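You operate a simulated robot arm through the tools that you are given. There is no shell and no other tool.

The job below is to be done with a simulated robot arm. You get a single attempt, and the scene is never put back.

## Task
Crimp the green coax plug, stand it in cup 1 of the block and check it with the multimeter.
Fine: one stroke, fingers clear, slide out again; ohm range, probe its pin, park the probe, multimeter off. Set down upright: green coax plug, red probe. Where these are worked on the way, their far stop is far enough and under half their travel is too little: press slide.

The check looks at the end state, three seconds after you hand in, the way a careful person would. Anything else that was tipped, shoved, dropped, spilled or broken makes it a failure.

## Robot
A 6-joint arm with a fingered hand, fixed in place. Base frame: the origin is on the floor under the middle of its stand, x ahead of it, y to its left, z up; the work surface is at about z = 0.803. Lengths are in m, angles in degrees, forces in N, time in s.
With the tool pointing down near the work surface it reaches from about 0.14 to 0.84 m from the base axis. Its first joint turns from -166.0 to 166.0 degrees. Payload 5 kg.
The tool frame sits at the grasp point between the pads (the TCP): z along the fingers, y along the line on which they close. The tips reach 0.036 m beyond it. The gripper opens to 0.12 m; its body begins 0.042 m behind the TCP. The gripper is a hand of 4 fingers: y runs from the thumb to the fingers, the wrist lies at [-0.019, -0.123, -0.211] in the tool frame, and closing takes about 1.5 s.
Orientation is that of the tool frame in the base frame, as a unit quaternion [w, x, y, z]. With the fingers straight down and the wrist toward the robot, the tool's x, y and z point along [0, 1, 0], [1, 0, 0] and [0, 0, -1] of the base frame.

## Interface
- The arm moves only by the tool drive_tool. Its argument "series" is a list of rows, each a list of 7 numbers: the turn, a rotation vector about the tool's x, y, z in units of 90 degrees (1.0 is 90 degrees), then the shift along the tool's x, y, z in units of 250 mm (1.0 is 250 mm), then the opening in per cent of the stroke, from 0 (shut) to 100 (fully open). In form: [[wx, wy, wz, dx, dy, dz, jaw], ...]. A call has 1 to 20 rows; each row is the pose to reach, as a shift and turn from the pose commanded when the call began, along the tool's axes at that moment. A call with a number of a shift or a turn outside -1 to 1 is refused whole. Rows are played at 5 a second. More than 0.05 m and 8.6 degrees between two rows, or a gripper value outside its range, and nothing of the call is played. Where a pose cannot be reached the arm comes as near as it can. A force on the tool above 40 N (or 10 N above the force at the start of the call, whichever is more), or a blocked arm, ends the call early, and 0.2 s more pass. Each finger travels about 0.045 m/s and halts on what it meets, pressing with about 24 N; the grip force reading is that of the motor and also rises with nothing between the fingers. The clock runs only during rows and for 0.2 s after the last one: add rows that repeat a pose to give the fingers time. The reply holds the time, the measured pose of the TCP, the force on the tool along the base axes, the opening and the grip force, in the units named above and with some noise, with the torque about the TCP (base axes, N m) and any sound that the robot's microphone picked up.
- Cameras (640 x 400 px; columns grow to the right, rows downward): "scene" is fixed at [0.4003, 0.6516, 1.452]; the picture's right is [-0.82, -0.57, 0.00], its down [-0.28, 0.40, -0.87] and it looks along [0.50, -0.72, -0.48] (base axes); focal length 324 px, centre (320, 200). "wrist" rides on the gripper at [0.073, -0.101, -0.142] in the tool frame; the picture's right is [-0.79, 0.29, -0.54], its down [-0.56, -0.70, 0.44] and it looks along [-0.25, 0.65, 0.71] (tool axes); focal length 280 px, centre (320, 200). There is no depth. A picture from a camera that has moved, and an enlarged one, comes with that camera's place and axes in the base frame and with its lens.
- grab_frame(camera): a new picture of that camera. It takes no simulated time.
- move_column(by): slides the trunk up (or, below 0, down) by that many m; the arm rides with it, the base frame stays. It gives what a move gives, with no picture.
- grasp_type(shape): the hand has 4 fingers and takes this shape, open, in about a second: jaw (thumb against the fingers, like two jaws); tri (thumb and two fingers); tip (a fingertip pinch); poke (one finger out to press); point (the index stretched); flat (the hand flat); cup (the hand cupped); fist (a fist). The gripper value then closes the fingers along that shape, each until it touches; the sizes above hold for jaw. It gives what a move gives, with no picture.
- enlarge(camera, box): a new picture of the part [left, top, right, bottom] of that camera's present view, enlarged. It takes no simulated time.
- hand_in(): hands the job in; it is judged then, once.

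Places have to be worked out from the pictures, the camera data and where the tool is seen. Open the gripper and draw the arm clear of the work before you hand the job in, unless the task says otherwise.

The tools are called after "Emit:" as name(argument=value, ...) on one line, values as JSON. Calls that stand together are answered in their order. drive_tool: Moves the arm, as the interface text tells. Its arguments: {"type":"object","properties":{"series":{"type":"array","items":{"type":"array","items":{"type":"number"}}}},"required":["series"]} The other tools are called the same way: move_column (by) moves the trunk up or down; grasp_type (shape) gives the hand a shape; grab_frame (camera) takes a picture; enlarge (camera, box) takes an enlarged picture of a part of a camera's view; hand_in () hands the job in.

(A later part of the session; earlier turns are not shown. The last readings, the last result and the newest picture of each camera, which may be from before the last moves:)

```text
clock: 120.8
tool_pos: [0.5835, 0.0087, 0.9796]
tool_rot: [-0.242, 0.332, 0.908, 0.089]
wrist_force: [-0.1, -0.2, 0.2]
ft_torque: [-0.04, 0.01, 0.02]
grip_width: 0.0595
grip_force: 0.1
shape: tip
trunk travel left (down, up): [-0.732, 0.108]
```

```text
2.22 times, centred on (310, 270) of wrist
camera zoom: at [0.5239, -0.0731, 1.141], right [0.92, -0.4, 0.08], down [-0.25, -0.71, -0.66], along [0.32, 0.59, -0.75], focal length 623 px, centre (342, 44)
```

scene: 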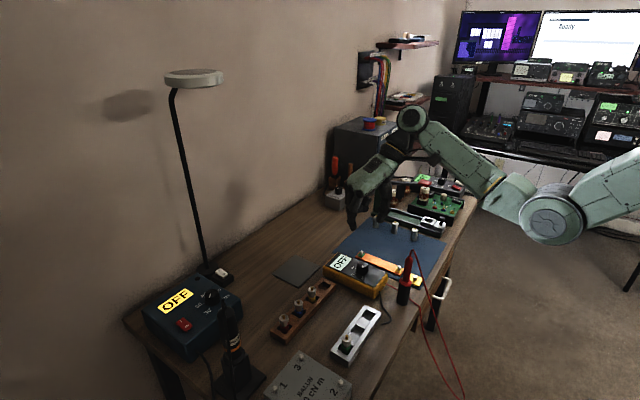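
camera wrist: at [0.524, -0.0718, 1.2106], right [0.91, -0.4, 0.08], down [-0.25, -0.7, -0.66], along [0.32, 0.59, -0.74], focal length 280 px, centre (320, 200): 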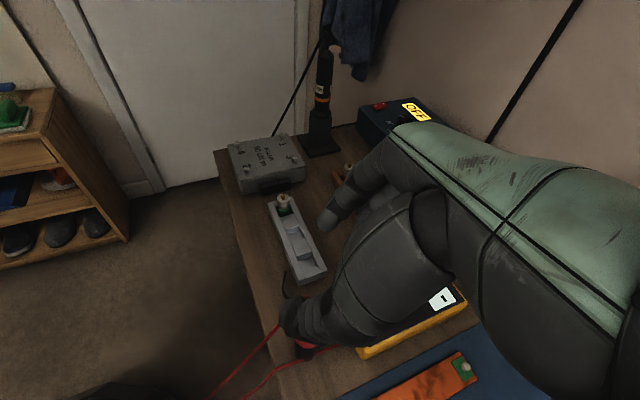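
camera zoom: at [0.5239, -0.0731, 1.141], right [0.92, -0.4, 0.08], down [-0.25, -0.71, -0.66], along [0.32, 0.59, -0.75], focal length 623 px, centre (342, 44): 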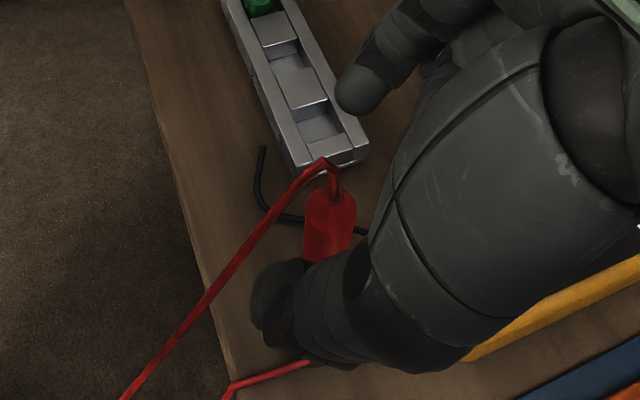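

The probe sits between index and thumb and the cable stays clear of the thumb. I descend the remaining 5 cm.

Emit:
drive_tool(series=[[0, 0, 0, -0.026, 0, 0.045, 50], [0, 0, 0, -0.052, 0, 0.09, 50], [0, 0, 0, -0.078, 0, 0.135, 50], [0, 0, 0, -0.104, 0, 0.18, 50], [0, 0, 0, -0.104, 0, 0.18, 50]])

Emit:
enlarge(camera="scene", box=[370, 230, 434, 310])

Emit:
enlarge(camera="wrist", box=[220, 180, 400, 360])

```text
clock: 122.0
tool_pos: [0.5826, 0.0093, 0.9288]
tool_rot: [-0.242, 0.333, 0.907, 0.088]
wrist_force: [0.0, 1.1, 0.0]
ft_torque: [-0.02, 0.0, 0.0]
grip_width: 0.0595
grip_force: 0.0
shape: tip
trunk travel left (down, up): [-0.732, 0.108]
```

```text
5.00 times, centred on (402, 270) of scene
camera zoom: at [0.4003, 0.6516, 1.452], right [-0.82, -0.57, 0.0], down [-0.28, 0.4, -0.87], along [0.5, -0.72, -0.48], focal length 1620 px, centre (-90, -150)
```

zoom: 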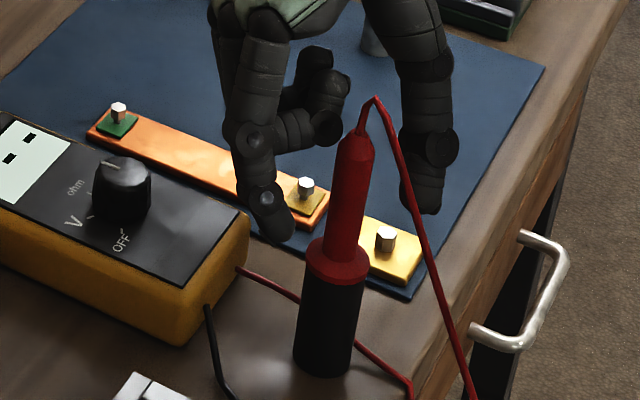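

```text
2.22 times, centred on (310, 270) of wrist
camera zoom: at [0.5239, -0.0729, 1.0888], right [0.92, -0.4, 0.08], down [-0.25, -0.71, -0.66], along [0.32, 0.59, -0.75], focal length 623 px, centre (342, 44)
```

zoom: 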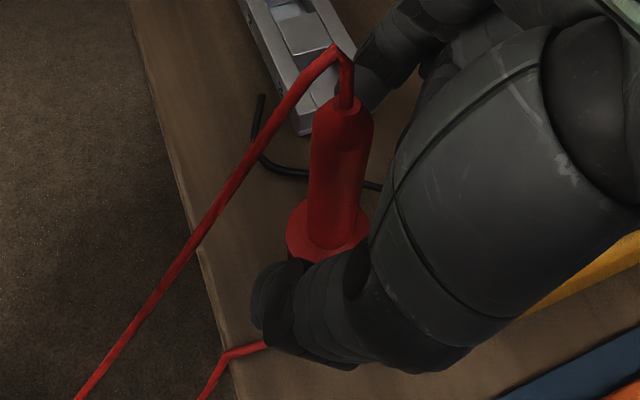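

Fingers are either side of the handle, above the collar, within ~1.5 mm of centre. I close the pinch slowly.

Emit:
drive_tool(series=[[0, 0, 0, 0, 0, 0, 43], [0, 0, 0, 0, 0, 0, 36], [0, 0, 0, 0, 0, 0, 29], [0, 0, 0, 0, 0, 0, 22], [0, 0, 0, 0, 0, 0, 16], [0, 0, 0, 0, 0, 0, 10], [0, 0, 0, 0, 0, 0, 5], [0, 0, 0, 0, 0, 0, 0], [0, 0, 0, 0, 0, 0, 0], [0, 0, 0, 0, 0, 0, 0]])

Emit:
enlarge(camera="scene", box=[370, 230, 434, 310])

Emit:
enlarge(camera="wrist", box=[220, 180, 400, 360])

```text
clock: 124.2
tool_pos: [0.5828, 0.0093, 0.9284]
tool_rot: [-0.242, 0.332, 0.907, 0.088]
wrist_force: [-0.7, -0.3, 0.2]
ft_torque: [-0.02, 0.0, 0.04]
grip_width: 0.0117
grip_force: 24.5
shape: tip
trunk travel left (down, up): [-0.732, 0.108]
```

```text
5.00 times, centred on (402, 270) of scene
camera zoom: at [0.4003, 0.6516, 1.452], right [-0.82, -0.57, 0.0], down [-0.28, 0.4, -0.87], along [0.5, -0.72, -0.48], focal length 1620 px, centre (-90, -150)
```

zoom: 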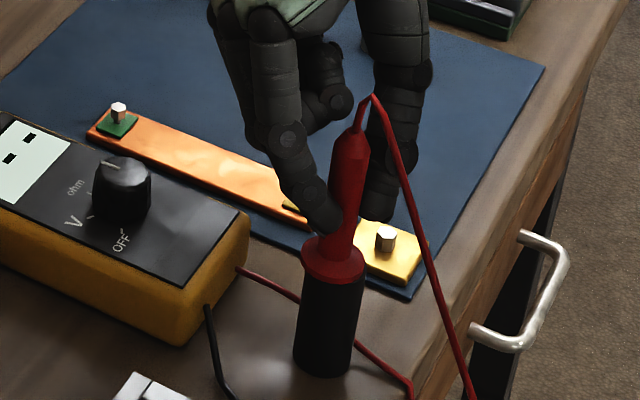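

```text
2.22 times, centred on (310, 270) of wrist
camera zoom: at [0.5241, -0.073, 1.0891], right [0.92, -0.4, 0.08], down [-0.25, -0.71, -0.66], along [0.32, 0.59, -0.74], focal length 623 px, centre (342, 44)
```

zoom: 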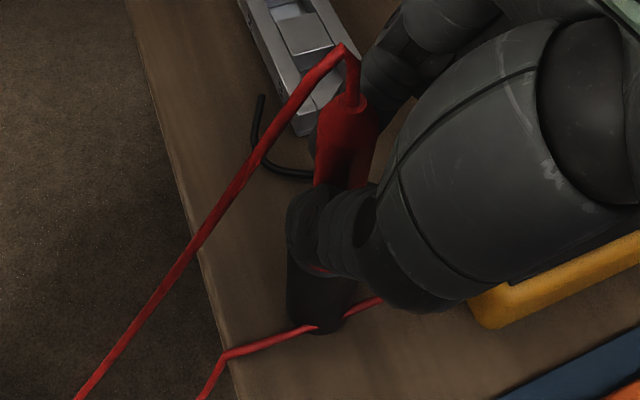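

The probe is gripped at 24 N. I lift it slowly straight up 3 cm and look.

Emit:
drive_tool(series=[[0, 0, 0, 0.01, 0, -0.0173, 0], [0, 0, 0, 0.02, 0, -0.0347, 0], [0, 0, 0, 0.03, 0, -0.052, 0], [0, 0, 0, 0.04, 0, -0.0694, 0], [0, 0, 0, 0.05, 0, -0.0867, 0], [0, 0, 0, 0.06, 0, -0.104, 0]])

Emit:
enlarge(camera="scene", box=[370, 220, 434, 300])

```text
clock: 125.6
tool_pos: [0.5835, 0.0087, 0.9588]
tool_rot: [-0.243, 0.332, 0.907, 0.089]
wrist_force: [-0.3, 0.0, -1.2]
ft_torque: [0.01, 0.03, 0.0]
grip_width: 0.0115
grip_force: 24.1
shape: tip
trunk travel left (down, up): [-0.732, 0.108]
```

```text
5.00 times, centred on (402, 260) of scene
camera zoom: at [0.4003, 0.6516, 1.452], right [-0.82, -0.57, 0.0], down [-0.28, 0.4, -0.87], along [0.5, -0.72, -0.48], focal length 1620 px, centre (-90, -100)
```

zoom: 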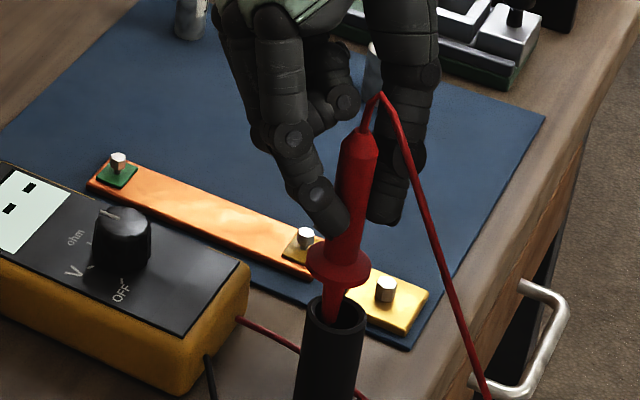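

The probe comes up cleanly, still vertical. I lift another 6 cm.

Emit:
drive_tool(series=[[0, 0, 0, 0.02, 0, -0.0347, 0], [0, 0, 0, 0.04, 0, -0.0694, 0], [0, 0, 0, 0.06, 0, -0.104, 0], [0, 0, 0, 0.08, 0, -0.1387, 0], [0, 0, 0, 0.1, 0, -0.1734, 0], [0, 0, 0, 0.12, 0, -0.208, 0], [0, 0, 0, 0.12, 0, -0.208, 0]])

Emit:
enlarge(camera="scene", box=[370, 210, 434, 290])

Emit:
grab_frame(camera="scene")

Emit:
grab_frame(camera="wrist")

```text
clock: 127.2
tool_pos: [0.5836, 0.0098, 1.0181]
tool_rot: [-0.242, 0.333, 0.907, 0.088]
wrist_force: [0.2, -0.3, 0.9]
ft_torque: [0.0, 0.0, 0.0]
grip_width: 0.0115
grip_force: 23.7
shape: tip
trunk travel left (down, up): [-0.732, 0.108]
```

```text
5.00 times, centred on (402, 250) of scene
camera zoom: at [0.4003, 0.6516, 1.452], right [-0.82, -0.57, 0.0], down [-0.28, 0.4, -0.87], along [0.5, -0.72, -0.48], focal length 1620 px, centre (-90, -50)
```

zoom: 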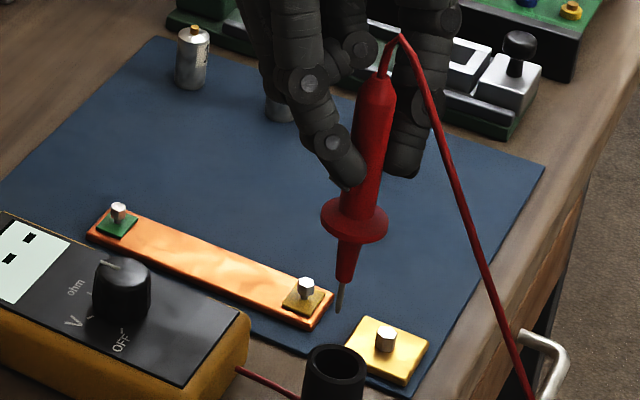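

```text
taken
```

scene: 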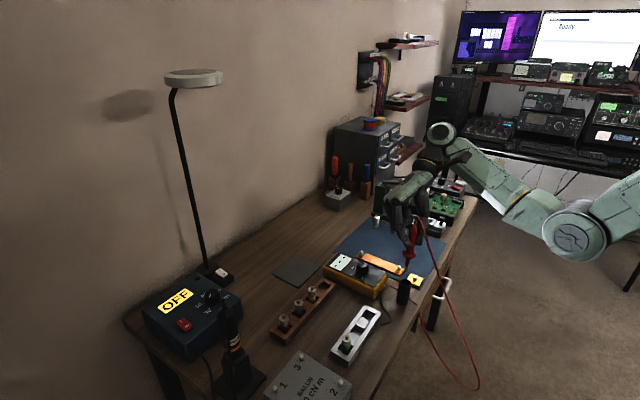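

```text
taken
camera wrist: at [0.5243, -0.0727, 1.1789], right [0.92, -0.4, 0.08], down [-0.25, -0.71, -0.66], along [0.32, 0.59, -0.74], focal length 280 px, centre (320, 200)
```

wrist: 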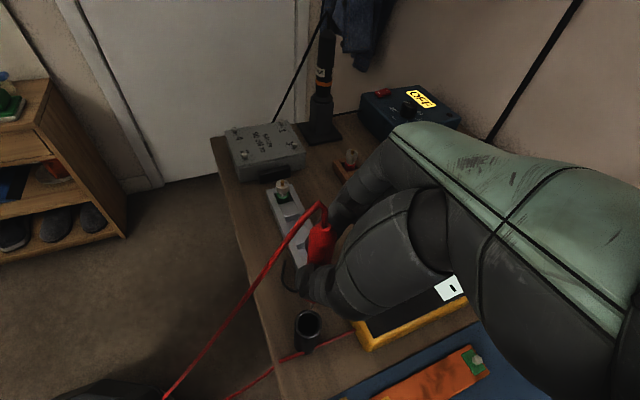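

Probe is out and vertical, its tip ≈0.119 m below the TCP. I carry it over toward the plug in cup 1, 3 cm higher.

Emit:
drive_tool(series=[[0, 0, 0, 0.072, 0.13, 0.018, 0], [0, 0, 0, 0.145, 0.259, 0.037, 0], [0, 0, 0, 0.217, 0.389, 0.056, 0], [0, 0, 0, 0.289, 0.518, 0.074, 0], [0, 0, 0, 0.362, 0.648, 0.093, 0], [0, 0, 0, 0.434, 0.777, 0.111, 0], [0, 0, 0, 0.434, 0.777, 0.111, 0]])

Emit:
enlarge(camera="scene", box=[310, 250, 390, 360])

Emit:
grab_frame(camera="wrist")

```text
clock: 128.8
tool_pos: [0.6271, 0.2273, 1.0482]
tool_rot: [-0.243, 0.332, 0.907, 0.089]
wrist_force: [0.3, -0.5, -0.4]
ft_torque: [0.01, 0.0, -0.02]
grip_width: 0.0116
grip_force: 23.7
shape: tip
trunk travel left (down, up): [-0.732, 0.108]
```

```text
3.64 times, centred on (350, 305) of scene
camera zoom: at [0.4003, 0.6516, 1.452], right [-0.82, -0.57, 0.0], down [-0.28, 0.4, -0.87], along [0.5, -0.72, -0.48], focal length 1178 px, centre (211, -182)
```

zoom: 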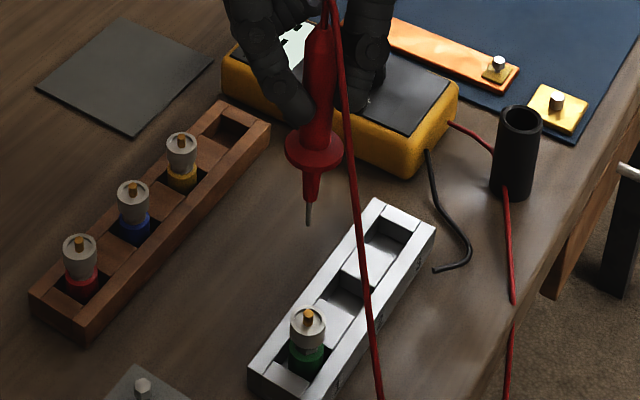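

```text
taken
camera wrist: at [0.5681, 0.1434, 1.2089], right [0.92, -0.4, 0.08], down [-0.25, -0.71, -0.66], along [0.32, 0.59, -0.74], focal length 280 px, centre (320, 200)
```

wrist: 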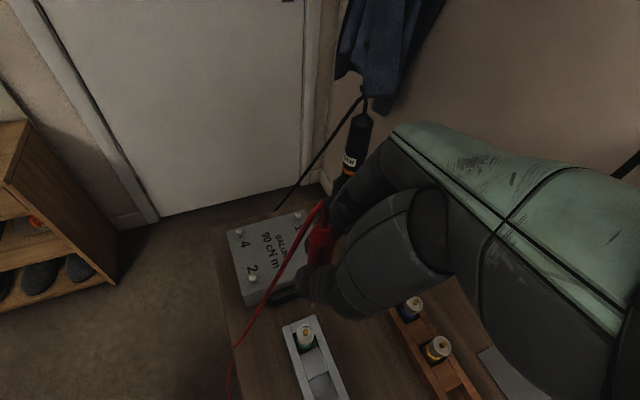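

Tip and pin line up horizontally in the scene view. I'll zoom the wrist view to align along the other direction.

Emit:
enlarge(camera="wrist", box=[260, 260, 380, 380])

Emit:
enlarge(camera="scene", box=[310, 290, 374, 354])

```text
3.33 times, centred on (320, 320) of wrist
camera zoom: at [0.5681, 0.1434, 1.2089], right [0.92, -0.4, 0.08], down [-0.25, -0.71, -0.66], along [0.32, 0.59, -0.74], focal length 935 px, centre (320, -200)
```

zoom: 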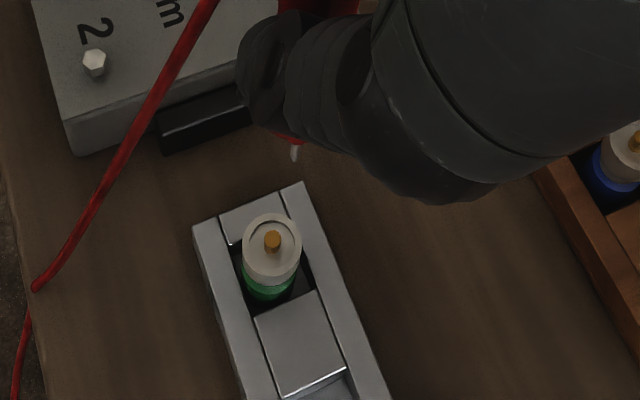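

```text
6.25 times, centred on (342, 322) of scene
camera zoom: at [0.4003, 0.6516, 1.452], right [-0.82, -0.57, 0.0], down [-0.28, 0.4, -0.87], along [0.5, -0.72, -0.48], focal length 2025 px, centre (182, -562)
```

zoom: 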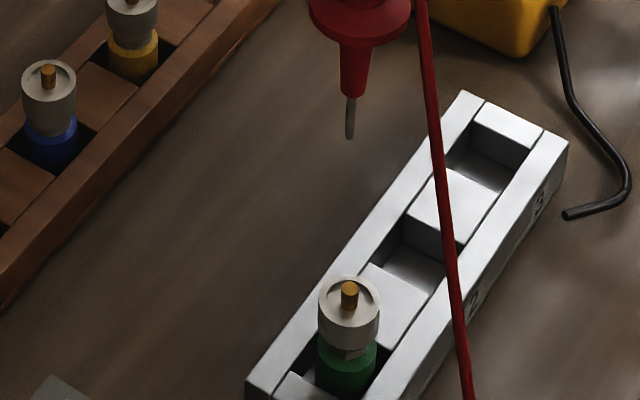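

Tip at (0.6215,0.2339,0.929), pin top at (0.6179,0.2354,0.8605). I correct xy and descend 5.5 cm, leaving about 14 mm.

Emit:
drive_tool(series=[[0, 0, 0, 0.01, -0.005, 0.004, 0], [0, 0, 0, -0.025, -0.005, 0.063, 0], [0, 0, 0, -0.061, -0.005, 0.13, 0], [0, 0, 0, -0.097, -0.005, 0.198, 0], [0, 0, 0, -0.097, -0.005, 0.198, 0]])

Emit:
enlarge(camera="wrist", box=[260, 240, 380, 360])

Emit:
enlarge(camera="scene", box=[322, 300, 372, 350])

```text
clock: 130.0
tool_pos: [0.624, 0.2282, 0.9927]
tool_rot: [-0.242, 0.332, 0.907, 0.089]
wrist_force: [0.5, -0.1, -0.9]
ft_torque: [0.01, 0.02, -0.02]
grip_width: 0.0116
grip_force: 24.0
shape: tip
trunk travel left (down, up): [-0.732, 0.108]
```

```text
3.33 times, centred on (320, 300) of wrist
camera zoom: at [0.5642, 0.1461, 1.1531], right [0.92, -0.4, 0.08], down [-0.25, -0.71, -0.66], along [0.32, 0.59, -0.74], focal length 935 px, centre (320, -133)
```

zoom: 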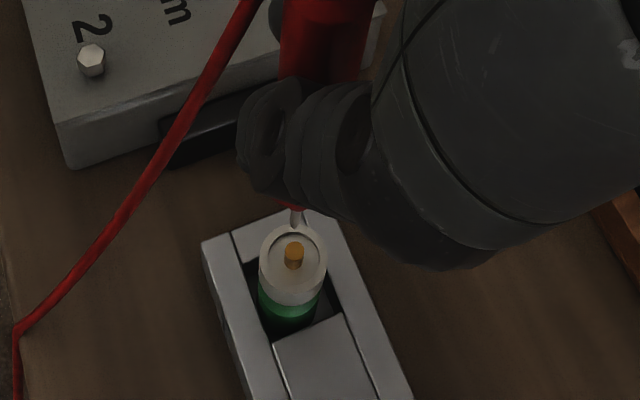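

```text
8.00 times, centred on (347, 325) of scene
camera zoom: at [0.4003, 0.6516, 1.452], right [-0.82, -0.57, 0.0], down [-0.28, 0.4, -0.87], along [0.5, -0.72, -0.48], focal length 2592 px, centre (104, -800)
```

zoom: 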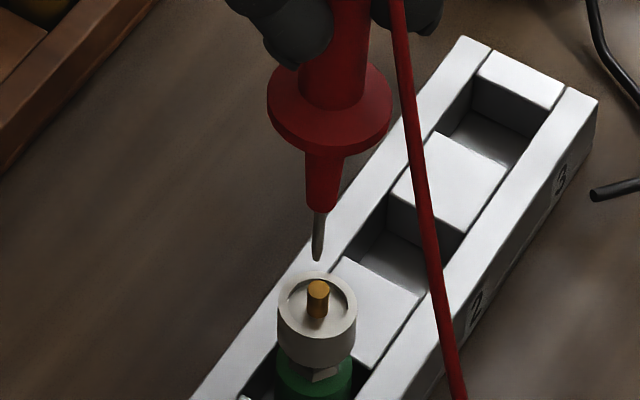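

Tip is now ~12 mm above the pin and only 1.5 mm off in y. I correct and descend 8 mm, then creep.

Emit:
drive_tool(series=[[0, 0, 0, -0.0034, -0.0046, -0.002, 0], [0, 0, 0, -0.009, -0.0046, 0.009, 0], [0, 0, 0, -0.019, -0.0046, 0.0258, 0], [0, 0, 0, -0.019, -0.0046, 0.0258, 0]])

Emit:
enlarge(camera="scene", box=[332, 310, 364, 340])

Emit:
enlarge(camera="wrist", box=[280, 270, 360, 350])

```text
clock: 131.0
tool_pos: [0.6232, 0.2271, 0.9859]
tool_rot: [-0.243, 0.332, 0.907, 0.089]
wrist_force: [-0.7, -0.2, -0.2]
ft_torque: [-0.03, -0.02, -0.04]
grip_width: 0.0118
grip_force: 24.1
shape: tip
trunk travel left (down, up): [-0.732, 0.108]
```

```text
13.33 times, centred on (348, 325) of scene
camera zoom: at [0.4003, 0.6516, 1.452], right [-0.82, -0.57, 0.0], down [-0.28, 0.4, -0.87], along [0.5, -0.72, -0.48], focal length 4319 px, centre (-53, -1467)
```

zoom: 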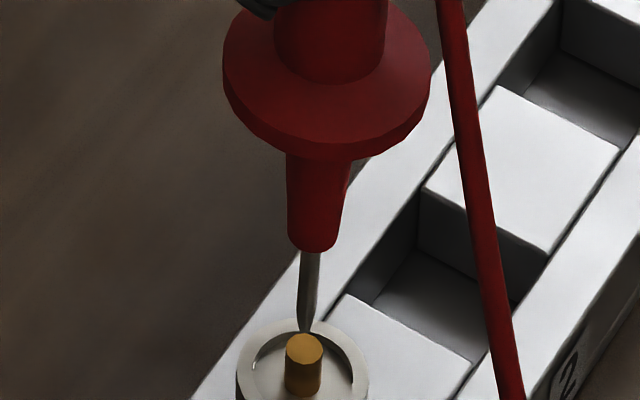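

```text
5.00 times, centred on (320, 310) of wrist
camera zoom: at [0.5639, 0.145, 1.1452], right [0.92, -0.4, 0.08], down [-0.25, -0.71, -0.66], along [0.32, 0.59, -0.75], focal length 1402 px, centre (320, -350)
```

zoom: 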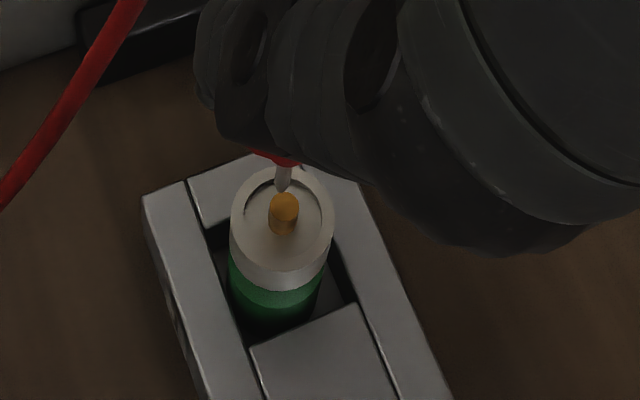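

About 4.6 mm remain and the tip is ~1 mm off toward +y. I correct and creep down 4.5 mm while watching force and display.

Emit:
drive_tool(series=[[0, 0, 0, -0.005, -0.003, 0.004, 0], [0, 0, 0, -0.008, -0.003, 0.009, 0], [0, 0, 0, -0.0112, -0.003, 0.0143, 0], [0, 0, 0, -0.0112, -0.003, 0.0143, 0]])

Emit:
enlarge(camera="scene", box=[332, 310, 364, 340])

Emit:
enlarge(camera="scene", box=[310, 230, 410, 310])

```text
clock: 132.0
tool_pos: [0.6236, 0.2261, 0.9812]
tool_rot: [-0.243, 0.331, 0.907, 0.089]
wrist_force: [0.4, -0.7, 0.2]
ft_torque: [0.03, 0.01, 0.0]
grip_width: 0.0118
grip_force: 24.6
shape: tip
trunk travel left (down, up): [-0.732, 0.108]
```

```text
13.33 times, centred on (348, 325) of scene
camera zoom: at [0.4003, 0.6516, 1.452], right [-0.82, -0.57, 0.0], down [-0.28, 0.4, -0.87], along [0.5, -0.72, -0.48], focal length 4319 px, centre (-53, -1467)
```

zoom: 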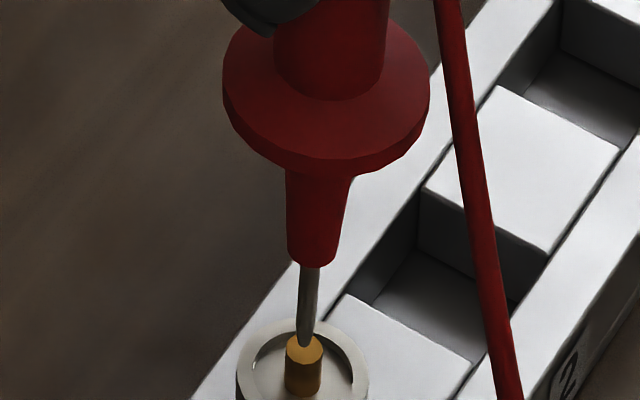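

```text
5.00 times, centred on (360, 270) of scene
camera zoom: at [0.4003, 0.6516, 1.452], right [-0.82, -0.57, 0.0], down [-0.28, 0.4, -0.87], along [0.5, -0.72, -0.48], focal length 1620 px, centre (120, -150)
```

zoom: 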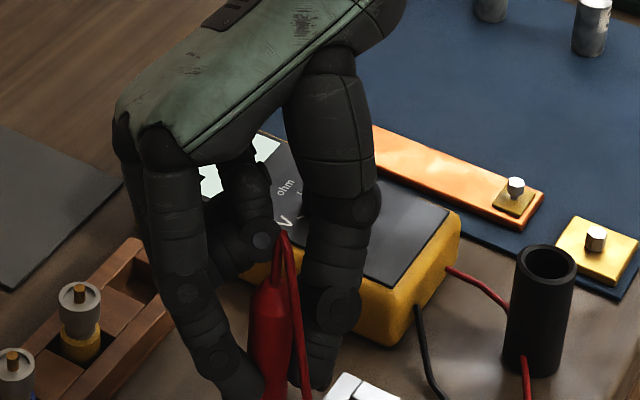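

The tip appears centred on the pin top; force is still nil. I creep down in 1 mm steps.

Emit:
drive_tool(series=[[0, 0, 0, -0.002, 0, 0.0035, 0], [0, 0, 0, -0.002, 0, 0.0035, 0]])

Emit:
drive_tool(series=[[0, 0, 0, -0.002, 0, 0.0035, 0], [0, 0, 0, -0.002, 0, 0.0035, 0]])

Emit:
enlarge(camera="scene", box=[332, 310, 364, 340])

```text
clock: 132.6
tool_pos: [0.6226, 0.2271, 0.9785]
tool_rot: [-0.243, 0.332, 0.907, 0.089]
wrist_force: [0.5, -0.2, -1.0]
ft_torque: [-0.02, -0.02, -0.01]
grip_width: 0.0117
grip_force: 24.7
shape: tip
trunk travel left (down, up): [-0.732, 0.108]
```

```text
clock: 133.2
tool_pos: [0.6225, 0.2263, 0.979]
tool_rot: [-0.243, 0.331, 0.907, 0.088]
wrist_force: [0.4, 0.0, 0.5]
ft_torque: [-0.01, 0.02, 0.0]
grip_width: 0.0117
grip_force: 23.9
shape: tip
trunk travel left (down, up): [-0.732, 0.108]
```

```text
13.33 times, centred on (348, 325) of scene
camera zoom: at [0.4003, 0.6516, 1.452], right [-0.82, -0.57, 0.0], down [-0.28, 0.4, -0.87], along [0.5, -0.72, -0.48], focal length 4319 px, centre (-53, -1467)
```

zoom: 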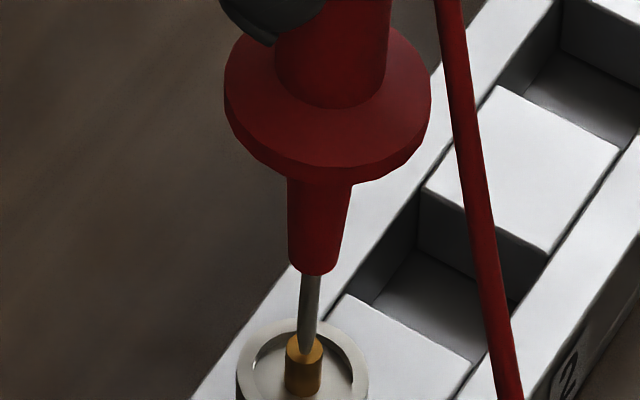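

Let me check the wrist view for the remaining gap.

Emit:
enlarge(camera="wrist", box=[290, 270, 346, 326])

Emit:
grab_frame(camera="wrist")

```text
7.14 times, centred on (318, 298) of wrist
camera zoom: at [0.5637, 0.1443, 1.1392], right [0.92, -0.4, 0.08], down [-0.25, -0.71, -0.66], along [0.32, 0.59, -0.74], focal length 2003 px, centre (334, -500)
```

zoom: 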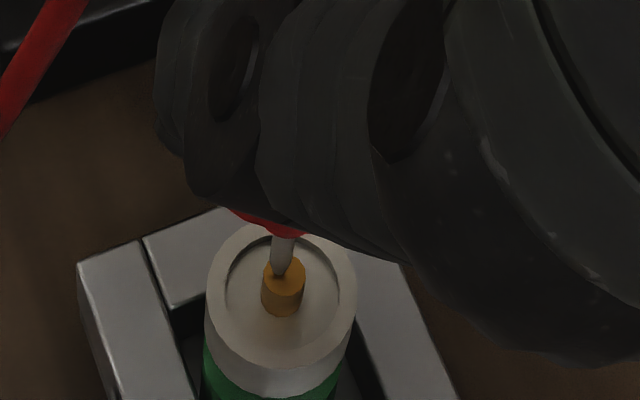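

```text
taken
camera wrist: at [0.5637, 0.1443, 1.1392], right [0.92, -0.4, 0.08], down [-0.25, -0.71, -0.66], along [0.32, 0.59, -0.74], focal length 280 px, centre (320, 200)
```

wrist: 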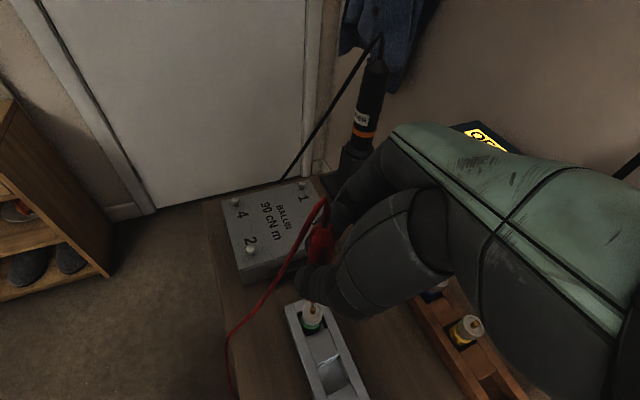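

Geometry says the tip is at the pin top. I'll look at the part of the meter display visible past the hand.

Emit:
enlarge(camera="scene", box=[325, 240, 375, 290])

Emit:
drive_tool(series=[[0, 0, 0, -0.002, 0, 0.0035, 0], [0, 0, 0, -0.002, 0, 0.0035, 0]])

Emit:
enlarge(camera="scene", box=[332, 310, 364, 340])

```text
8.00 times, centred on (350, 265) of scene
camera zoom: at [0.4003, 0.6516, 1.452], right [-0.82, -0.57, 0.0], down [-0.28, 0.4, -0.87], along [0.5, -0.72, -0.48], focal length 2592 px, centre (80, -320)
```

zoom: 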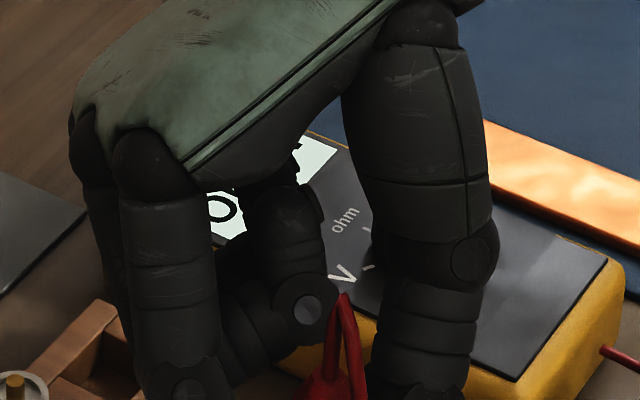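

```text
clock: 133.8
tool_pos: [0.6235, 0.2261, 0.9781]
tool_rot: [-0.242, 0.332, 0.908, 0.089]
wrist_force: [-0.4, 1.2, 5.3]
ft_torque: [0.05, 0.04, 0.0]
grip_width: 0.0119
grip_force: 24.1
shape: tip
trunk travel left (down, up): [-0.732, 0.108]
```

```text
13.33 times, centred on (348, 325) of scene
camera zoom: at [0.4003, 0.6516, 1.452], right [-0.82, -0.57, 0.0], down [-0.28, 0.4, -0.87], along [0.5, -0.72, -0.48], focal length 4319 px, centre (-53, -1467)
```

zoom: 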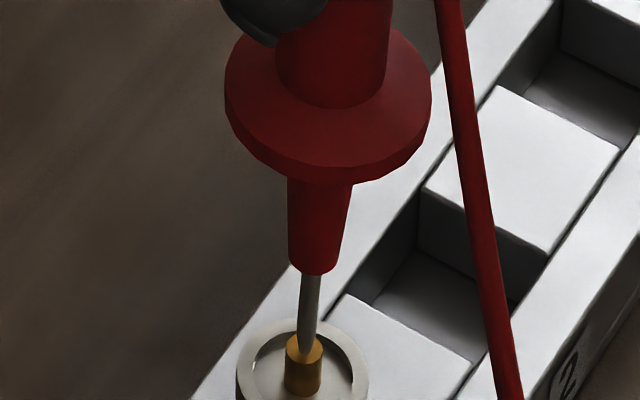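

Firm contact now (5.3 N) and the display has changed from dashes. I hold the probe there for about 1.5 s and read the visible part.

Emit:
drive_tool(series=[[0, 0, 0, 0, 0, 0, 0], [0, 0, 0, 0, 0, 0, 0], [0, 0, 0, 0, 0, 0, 0], [0, 0, 0, 0, 0, 0, 0], [0, 0, 0, 0, 0, 0, 0], [0, 0, 0, 0, 0, 0, 0], [0, 0, 0, 0, 0, 0, 0], [0, 0, 0, 0, 0, 0, 0]])

Emit:
enlarge(camera="scene", box=[330, 245, 370, 275])

```text
clock: 135.6
tool_pos: [0.6241, 0.2255, 0.9781]
tool_rot: [-0.242, 0.332, 0.907, 0.088]
wrist_force: [-0.2, -0.4, 6.4]
ft_torque: [0.05, 0.05, -0.02]
grip_width: 0.0119
grip_force: 24.3
shape: tip
trunk travel left (down, up): [-0.732, 0.108]
```

```text
13.33 times, centred on (350, 260) of scene
camera zoom: at [0.4003, 0.6516, 1.452], right [-0.82, -0.57, 0.0], down [-0.28, 0.4, -0.87], along [0.5, -0.72, -0.48], focal length 4319 px, centre (-80, -600)
```

zoom: 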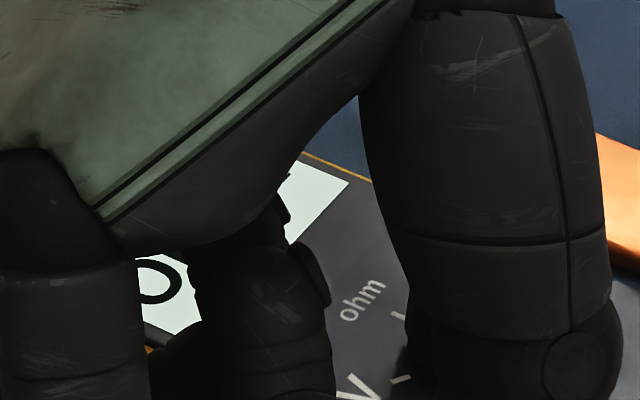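

The display shows a reading (no longer dashes), so the pin has been probed. I lift the probe 7.5 cm and carry it back above its holder.

Emit:
drive_tool(series=[[0, 0, 0, 0.01, 0, -0.0173, 0], [0, 0, 0, 0.04, 0, -0.0693, 0], [0, 0, 0, 0.08, 0, -0.1387, 0], [0, 0, 0, 0.12, 0, -0.208, 0], [0, 0, 0, 0.15, 0, -0.26, 0], [0, 0, 0, 0.15, 0, -0.26, 0]])

Emit:
enlarge(camera="scene", box=[310, 240, 400, 360])

```text
clock: 137.0
tool_pos: [0.6213, 0.2256, 1.0536]
tool_rot: [-0.242, 0.332, 0.907, 0.089]
wrist_force: [0.1, -0.3, -0.6]
ft_torque: [0.0, 0.02, -0.03]
grip_width: 0.0119
grip_force: 24.2
shape: tip
trunk travel left (down, up): [-0.732, 0.108]
```

```text
3.33 times, centred on (355, 300) of scene
camera zoom: at [0.4003, 0.6516, 1.452], right [-0.82, -0.57, 0.0], down [-0.28, 0.4, -0.87], along [0.5, -0.72, -0.48], focal length 1080 px, centre (203, -133)
```

zoom: 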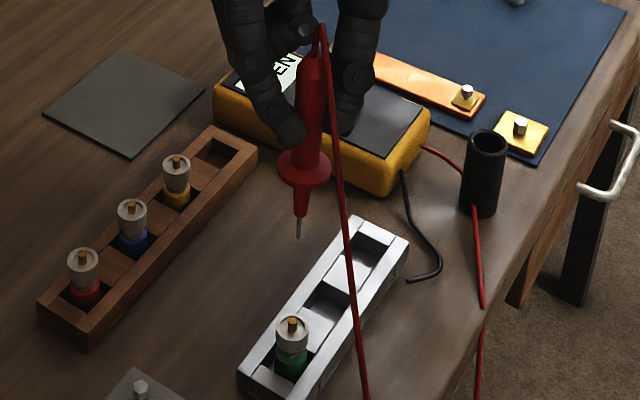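

The display reads "…EN" (OPEN) – a latched measurement – and the plug is still upright. I carry the probe back above the holder.

Emit:
drive_tool(series=[[0, 0, 0, -0.062, -0.127, -0.036, 0], [0, 0, 0, -0.124, -0.254, -0.072, 0], [0, 0, 0, -0.186, -0.381, -0.109, 0], [0, 0, 0, -0.248, -0.507, -0.145, 0], [0, 0, 0, -0.31, -0.634, -0.181, 0], [0, 0, 0, -0.372, -0.761, -0.218, 0], [0, 0, 0, -0.372, -0.761, -0.218, 0]])

Emit:
enlarge(camera="scene", box=[370, 210, 434, 310])

Emit:
enlarge(camera="wrist", box=[250, 200, 390, 380])

```text
clock: 138.6
tool_pos: [0.5836, 0.0127, 1.0525]
tool_rot: [-0.242, 0.334, 0.907, 0.09]
wrist_force: [0.5, 0.0, -1.0]
ft_torque: [-0.05, 0.02, 0.05]
grip_width: 0.012
grip_force: 23.7
shape: tip
trunk travel left (down, up): [-0.732, 0.108]
```

```text
4.00 times, centred on (402, 260) of scene
camera zoom: at [0.4003, 0.6516, 1.452], right [-0.82, -0.57, 0.0], down [-0.28, 0.4, -0.87], along [0.5, -0.72, -0.48], focal length 1296 px, centre (-8, -40)
```

zoom: 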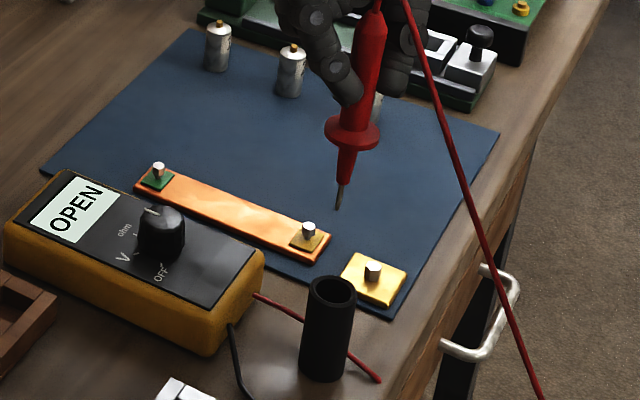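

```text
2.22 times, centred on (320, 290) of wrist
camera zoom: at [0.5237, -0.0693, 1.2129], right [0.91, -0.4, 0.08], down [-0.25, -0.7, -0.66], along [0.32, 0.59, -0.74], focal length 623 px, centre (320, 0)
```

zoom: 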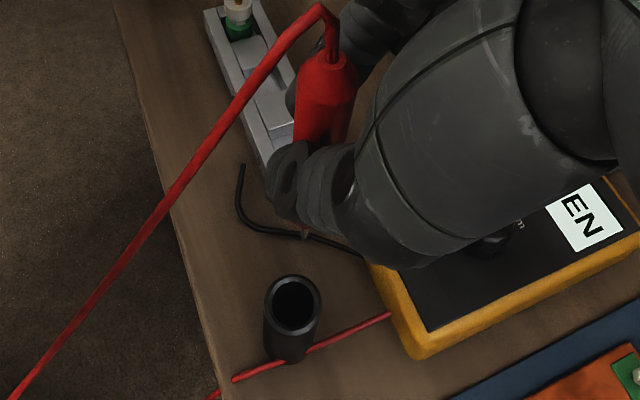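

The meter reads OPEN. Tip ≈(0.5776,0.0225), holder hole ≈(0.5745,0.017,0.866). I correct about (-2,-4.5) mm and lower to ~2.5 cm above the hole.

Emit:
drive_tool(series=[[0, 0, 0, -0.005, -0.019, 0.003, 0], [0, 0, 0, -0.035, -0.019, 0.053, 0], [0, 0, 0, -0.065, -0.019, 0.103, 0], [0, 0, 0, -0.095, -0.019, 0.153, 0], [0, 0, 0, -0.095, -0.019, 0.153, 0]])

Emit:
enlarge(camera="scene", box=[380, 240, 430, 300])

Emit:
enlarge(camera="wrist", box=[270, 260, 370, 360])

```text
clock: 139.8
tool_pos: [0.5803, 0.0078, 1.0085]
tool_rot: [-0.242, 0.332, 0.907, 0.088]
wrist_force: [0.0, 0.0, -0.1]
ft_torque: [0.0, -0.01, -0.02]
grip_width: 0.0119
grip_force: 24.1
shape: tip
out of reach, approached as far as the arm can: row 1
trunk travel left (down, up): [-0.732, 0.108]
```

```text
6.67 times, centred on (405, 270) of scene
camera zoom: at [0.4003, 0.6516, 1.452], right [-0.82, -0.57, 0.0], down [-0.28, 0.4, -0.87], along [0.5, -0.72, -0.48], focal length 2160 px, centre (-247, -267)
```

zoom: 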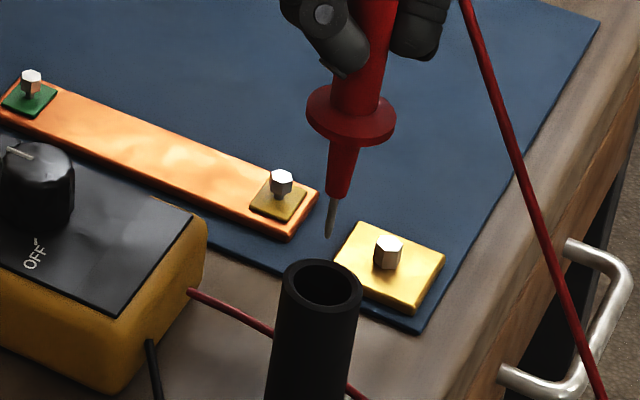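

```text
4.00 times, centred on (320, 310) of wrist
camera zoom: at [0.5213, -0.075, 1.1685], right [0.92, -0.4, 0.08], down [-0.25, -0.71, -0.66], along [0.32, 0.59, -0.74], focal length 1122 px, centre (320, -240)
```

zoom: 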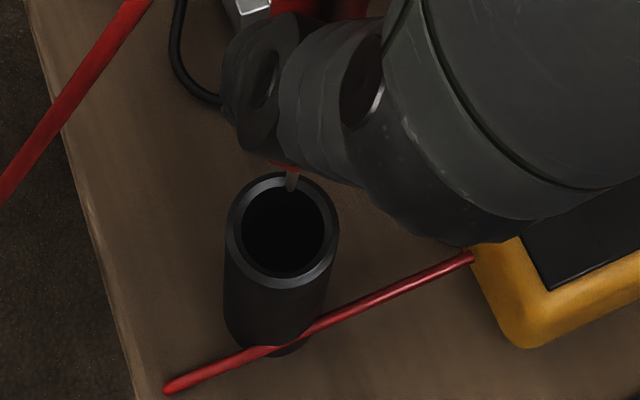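

Tip and hole now agree within 1 mm. I lower the probe 7 cm into the holder.

Emit:
drive_tool(series=[[0, 0, 0, -0.02, 0, 0.0347, 0], [0, 0, 0, -0.04, 0, 0.0694, 0], [0, 0, 0, -0.06, 0, 0.104, 0], [0, 0, 0, -0.08, 0, 0.1387, 0], [0, 0, 0, -0.1, 0, 0.1734, 0], [0, 0, 0, -0.12, 0, 0.208, 0], [0, 0, 0, -0.14, 0, 0.2427, 0]])

Emit:
enlarge(camera="scene", box=[380, 240, 430, 300])

Emit:
enlarge(camera="wrist", box=[270, 220, 370, 340])

```text
clock: 141.4
tool_pos: [0.5807, 0.0065, 0.9374]
tool_rot: [-0.243, 0.331, 0.907, 0.088]
wrist_force: [0.6, 0.1, -0.9]
ft_torque: [0.0, 0.01, 0.01]
grip_width: 0.012
grip_force: 24.1
shape: tip
trunk travel left (down, up): [-0.732, 0.108]
```

```text
6.67 times, centred on (405, 270) of scene
camera zoom: at [0.4003, 0.6516, 1.452], right [-0.82, -0.57, 0.0], down [-0.28, 0.4, -0.87], along [0.5, -0.72, -0.48], focal length 2160 px, centre (-247, -267)
```

zoom: 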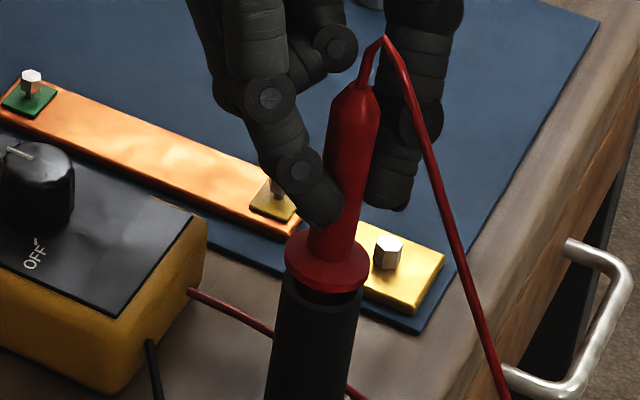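

```text
3.33 times, centred on (320, 280) of wrist
camera zoom: at [0.5213, -0.0754, 1.0983], right [0.92, -0.4, 0.08], down [-0.25, -0.71, -0.66], along [0.31, 0.59, -0.75], focal length 935 px, centre (320, -67)
```

zoom: 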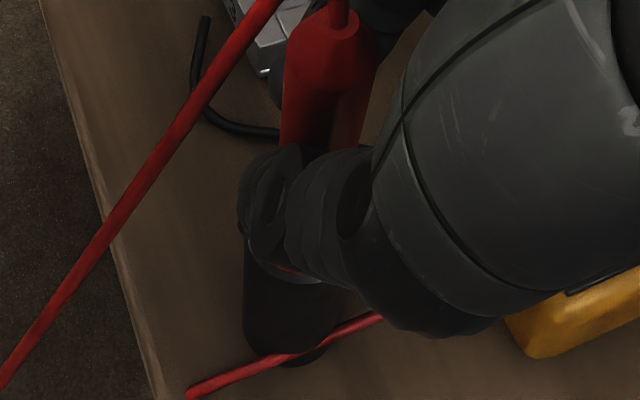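

Nearly seated. I lower in 2 mm steps until the collar rests on the holder.

Emit:
drive_tool(series=[[0, 0, 0, -0.004, 0, 0.0069, 0], [0, 0, 0, -0.008, 0, 0.0139, 0], [0, 0, 0, -0.012, 0, 0.0208, 0], [0, 0, 0, -0.012, 0, 0.0208, 0]])

Emit:
enlarge(camera="scene", box=[380, 240, 430, 300])

```text
clock: 142.4
tool_pos: [0.5799, 0.0073, 0.9321]
tool_rot: [-0.243, 0.332, 0.907, 0.088]
wrist_force: [0.3, 0.2, -0.8]
ft_torque: [-0.01, 0.02, -0.01]
grip_width: 0.012
grip_force: 23.7
shape: tip
trunk travel left (down, up): [-0.732, 0.108]
```

```text
6.67 times, centred on (405, 270) of scene
camera zoom: at [0.4003, 0.6516, 1.452], right [-0.82, -0.57, 0.0], down [-0.28, 0.4, -0.87], along [0.5, -0.72, -0.48], focal length 2160 px, centre (-247, -267)
```

zoom: 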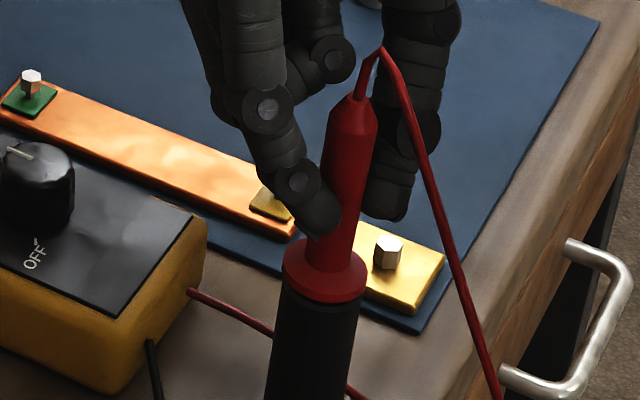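

No contact yet. I continue in single 2 mm steps.

Emit:
drive_tool(series=[[0, 0, 0, -0.004, 0, 0.0069, 0], [0, 0, 0, -0.004, 0, 0.0069, 0]])

Emit:
drive_tool(series=[[0, 0, 0, -0.004, 0, 0.0069, 0], [0, 0, 0, -0.004, 0, 0.0069, 0]])

Emit:
enlarge(camera="scene", box=[380, 240, 430, 300])

```text
clock: 143.0
tool_pos: [0.5803, 0.0068, 0.9303]
tool_rot: [-0.242, 0.332, 0.907, 0.089]
wrist_force: [0.3, -0.2, -0.2]
ft_torque: [0.0, 0.04, 0.01]
grip_width: 0.0119
grip_force: 23.7
shape: tip
trunk travel left (down, up): [-0.732, 0.108]
```

```text
clock: 143.6
tool_pos: [0.5814, 0.0074, 0.9288]
tool_rot: [-0.242, 0.331, 0.908, 0.088]
wrist_force: [0.5, -0.1, 0.5]
ft_torque: [-0.01, 0.02, 0.0]
grip_width: 0.012
grip_force: 23.6
shape: tip
trunk travel left (down, up): [-0.732, 0.108]
```

```text
6.67 times, centred on (405, 270) of scene
camera zoom: at [0.4003, 0.6516, 1.452], right [-0.82, -0.57, 0.0], down [-0.28, 0.4, -0.87], along [0.5, -0.72, -0.48], focal length 2160 px, centre (-247, -267)
```

zoom: 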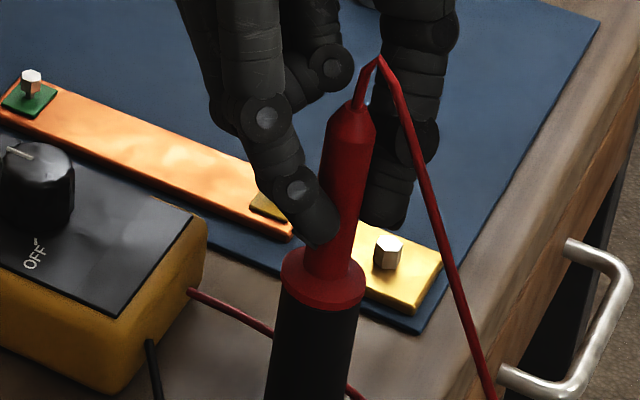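

Still barely unsupported. Two more small steps.

Emit:
drive_tool(series=[[0, 0, 0, -0.003, 0, 0.0052, 0], [0, 0, 0, -0.003, 0, 0.0052, 0]])

Emit:
drive_tool(series=[[0, 0, 0, -0.003, 0, 0.0052, 0], [0, 0, 0, -0.003, 0, 0.0052, 0]])

```text
clock: 144.2
tool_pos: [0.5801, 0.0075, 0.9277]
tool_rot: [-0.243, 0.331, 0.908, 0.089]
wrist_force: [0.8, 1.2, 7.1]
ft_torque: [0.07, 0.04, -0.01]
grip_width: 0.0121
grip_force: 24.1
shape: tip
trunk travel left (down, up): [-0.732, 0.108]
```

```text
clock: 144.8
tool_pos: [0.5811, 0.0072, 0.9268]
tool_rot: [-0.241, 0.332, 0.908, 0.089]
wrist_force: [1.8, 0.6, 16.2]
ft_torque: [0.12, 0.1, -0.05]
grip_width: 0.0125
grip_force: 23.9
shape: tip
trunk travel left (down, up): [-0.732, 0.108]
```

The collar is seated (16 N). I relieve the pressure and open the fingers slowly.

Emit:
drive_tool(series=[[0, 0, 0, 0.003, 0, -0.0052, 0], [0, 0, 0, 0.003, 0, -0.0052, 5], [0, 0, 0, 0.003, 0, -0.0052, 10], [0, 0, 0, 0.003, 0, -0.0052, 15], [0, 0, 0, 0.003, 0, -0.0052, 22], [0, 0, 0, 0.003, 0, -0.0052, 30], [0, 0, 0, 0.003, 0, -0.0052, 38], [0, 0, 0, 0.003, 0, -0.0052, 46], [0, 0, 0, 0.003, 0, -0.0052, 50], [0, 0, 0, 0.003, 0, -0.0052, 50]])

Emit:
enlarge(camera="scene", box=[370, 230, 434, 310])

Emit:
enlarge(camera="wrist", box=[220, 180, 400, 360])

```text
clock: 147.0
tool_pos: [0.5803, 0.0064, 0.9277]
tool_rot: [-0.242, 0.332, 0.907, 0.088]
wrist_force: [-0.7, -0.9, 0.3]
ft_torque: [0.01, -0.03, 0.01]
grip_width: 0.0596
grip_force: 0.1
shape: tip
trunk travel left (down, up): [-0.732, 0.108]
```

```text
5.00 times, centred on (402, 270) of scene
camera zoom: at [0.4003, 0.6516, 1.452], right [-0.82, -0.57, 0.0], down [-0.28, 0.4, -0.87], along [0.5, -0.72, -0.48], focal length 1620 px, centre (-90, -150)
```

zoom: 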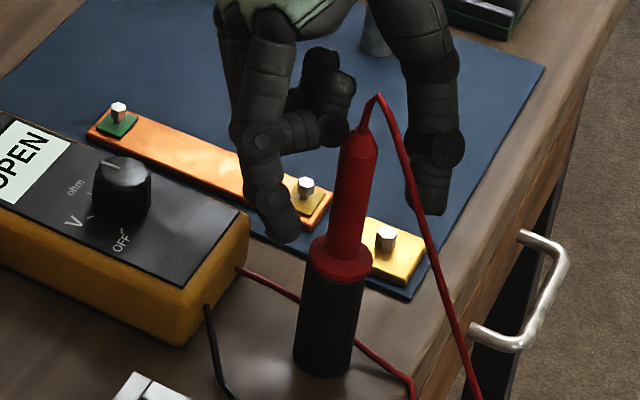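

```text
2.22 times, centred on (310, 270) of wrist
camera zoom: at [0.5215, -0.0755, 1.0876], right [0.92, -0.4, 0.08], down [-0.25, -0.71, -0.66], along [0.32, 0.59, -0.74], focal length 623 px, centre (342, 44)
```

zoom: 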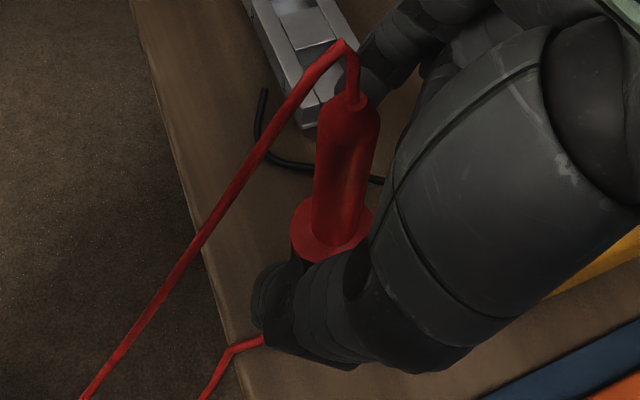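

Probe is parked upright in its holder, released. I retract the hand along its own axis, up and away.

Emit:
drive_tool(series=[[0, 0, 0, 0, 0, -0.06, 50], [0, 0, 0, 0, 0, -0.14, 50], [0, 0, 0, 0, 0, -0.24, 50], [0, 0, 0, 0, 0, -0.34, 50], [0, 0, 0, 0, 0, -0.44, 50], [0, 0, 0, 0, 0, -0.52, 50], [0, 0, 0, 0, 0, -0.52, 50]])

Emit:
enlarge(camera="scene", box=[370, 230, 434, 310])

Emit:
grab_frame(camera="scene")

```text
clock: 148.6
tool_pos: [0.6294, -0.0345, 1.0402]
tool_rot: [-0.243, 0.332, 0.907, 0.09]
wrist_force: [0.5, -0.9, 0.0]
ft_torque: [0.0, -0.01, -0.01]
grip_width: 0.0593
grip_force: 0.2
shape: tip
trunk travel left (down, up): [-0.732, 0.108]
```

```text
5.00 times, centred on (402, 270) of scene
camera zoom: at [0.4003, 0.6516, 1.452], right [-0.82, -0.57, 0.0], down [-0.28, 0.4, -0.87], along [0.5, -0.72, -0.48], focal length 1620 px, centre (-90, -150)
```

zoom: 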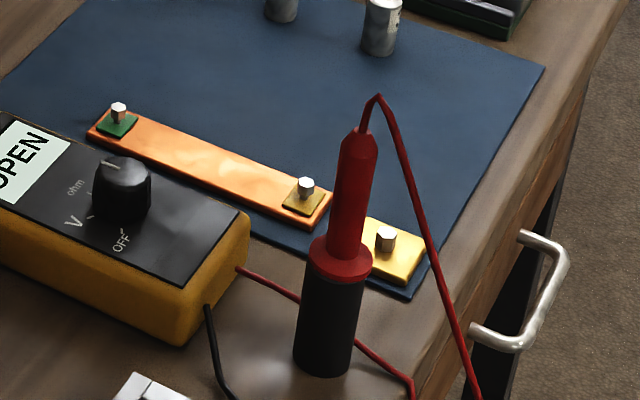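

```text
taken
```

scene: 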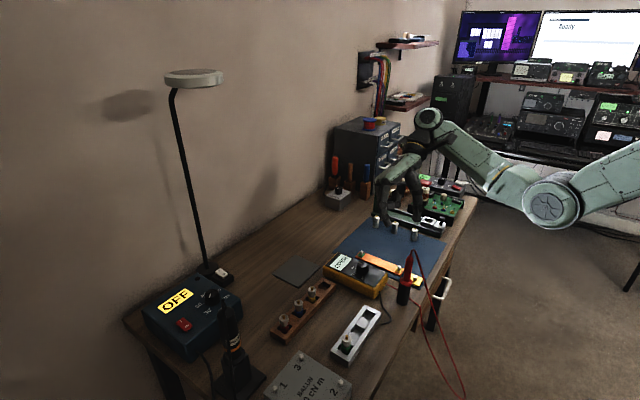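

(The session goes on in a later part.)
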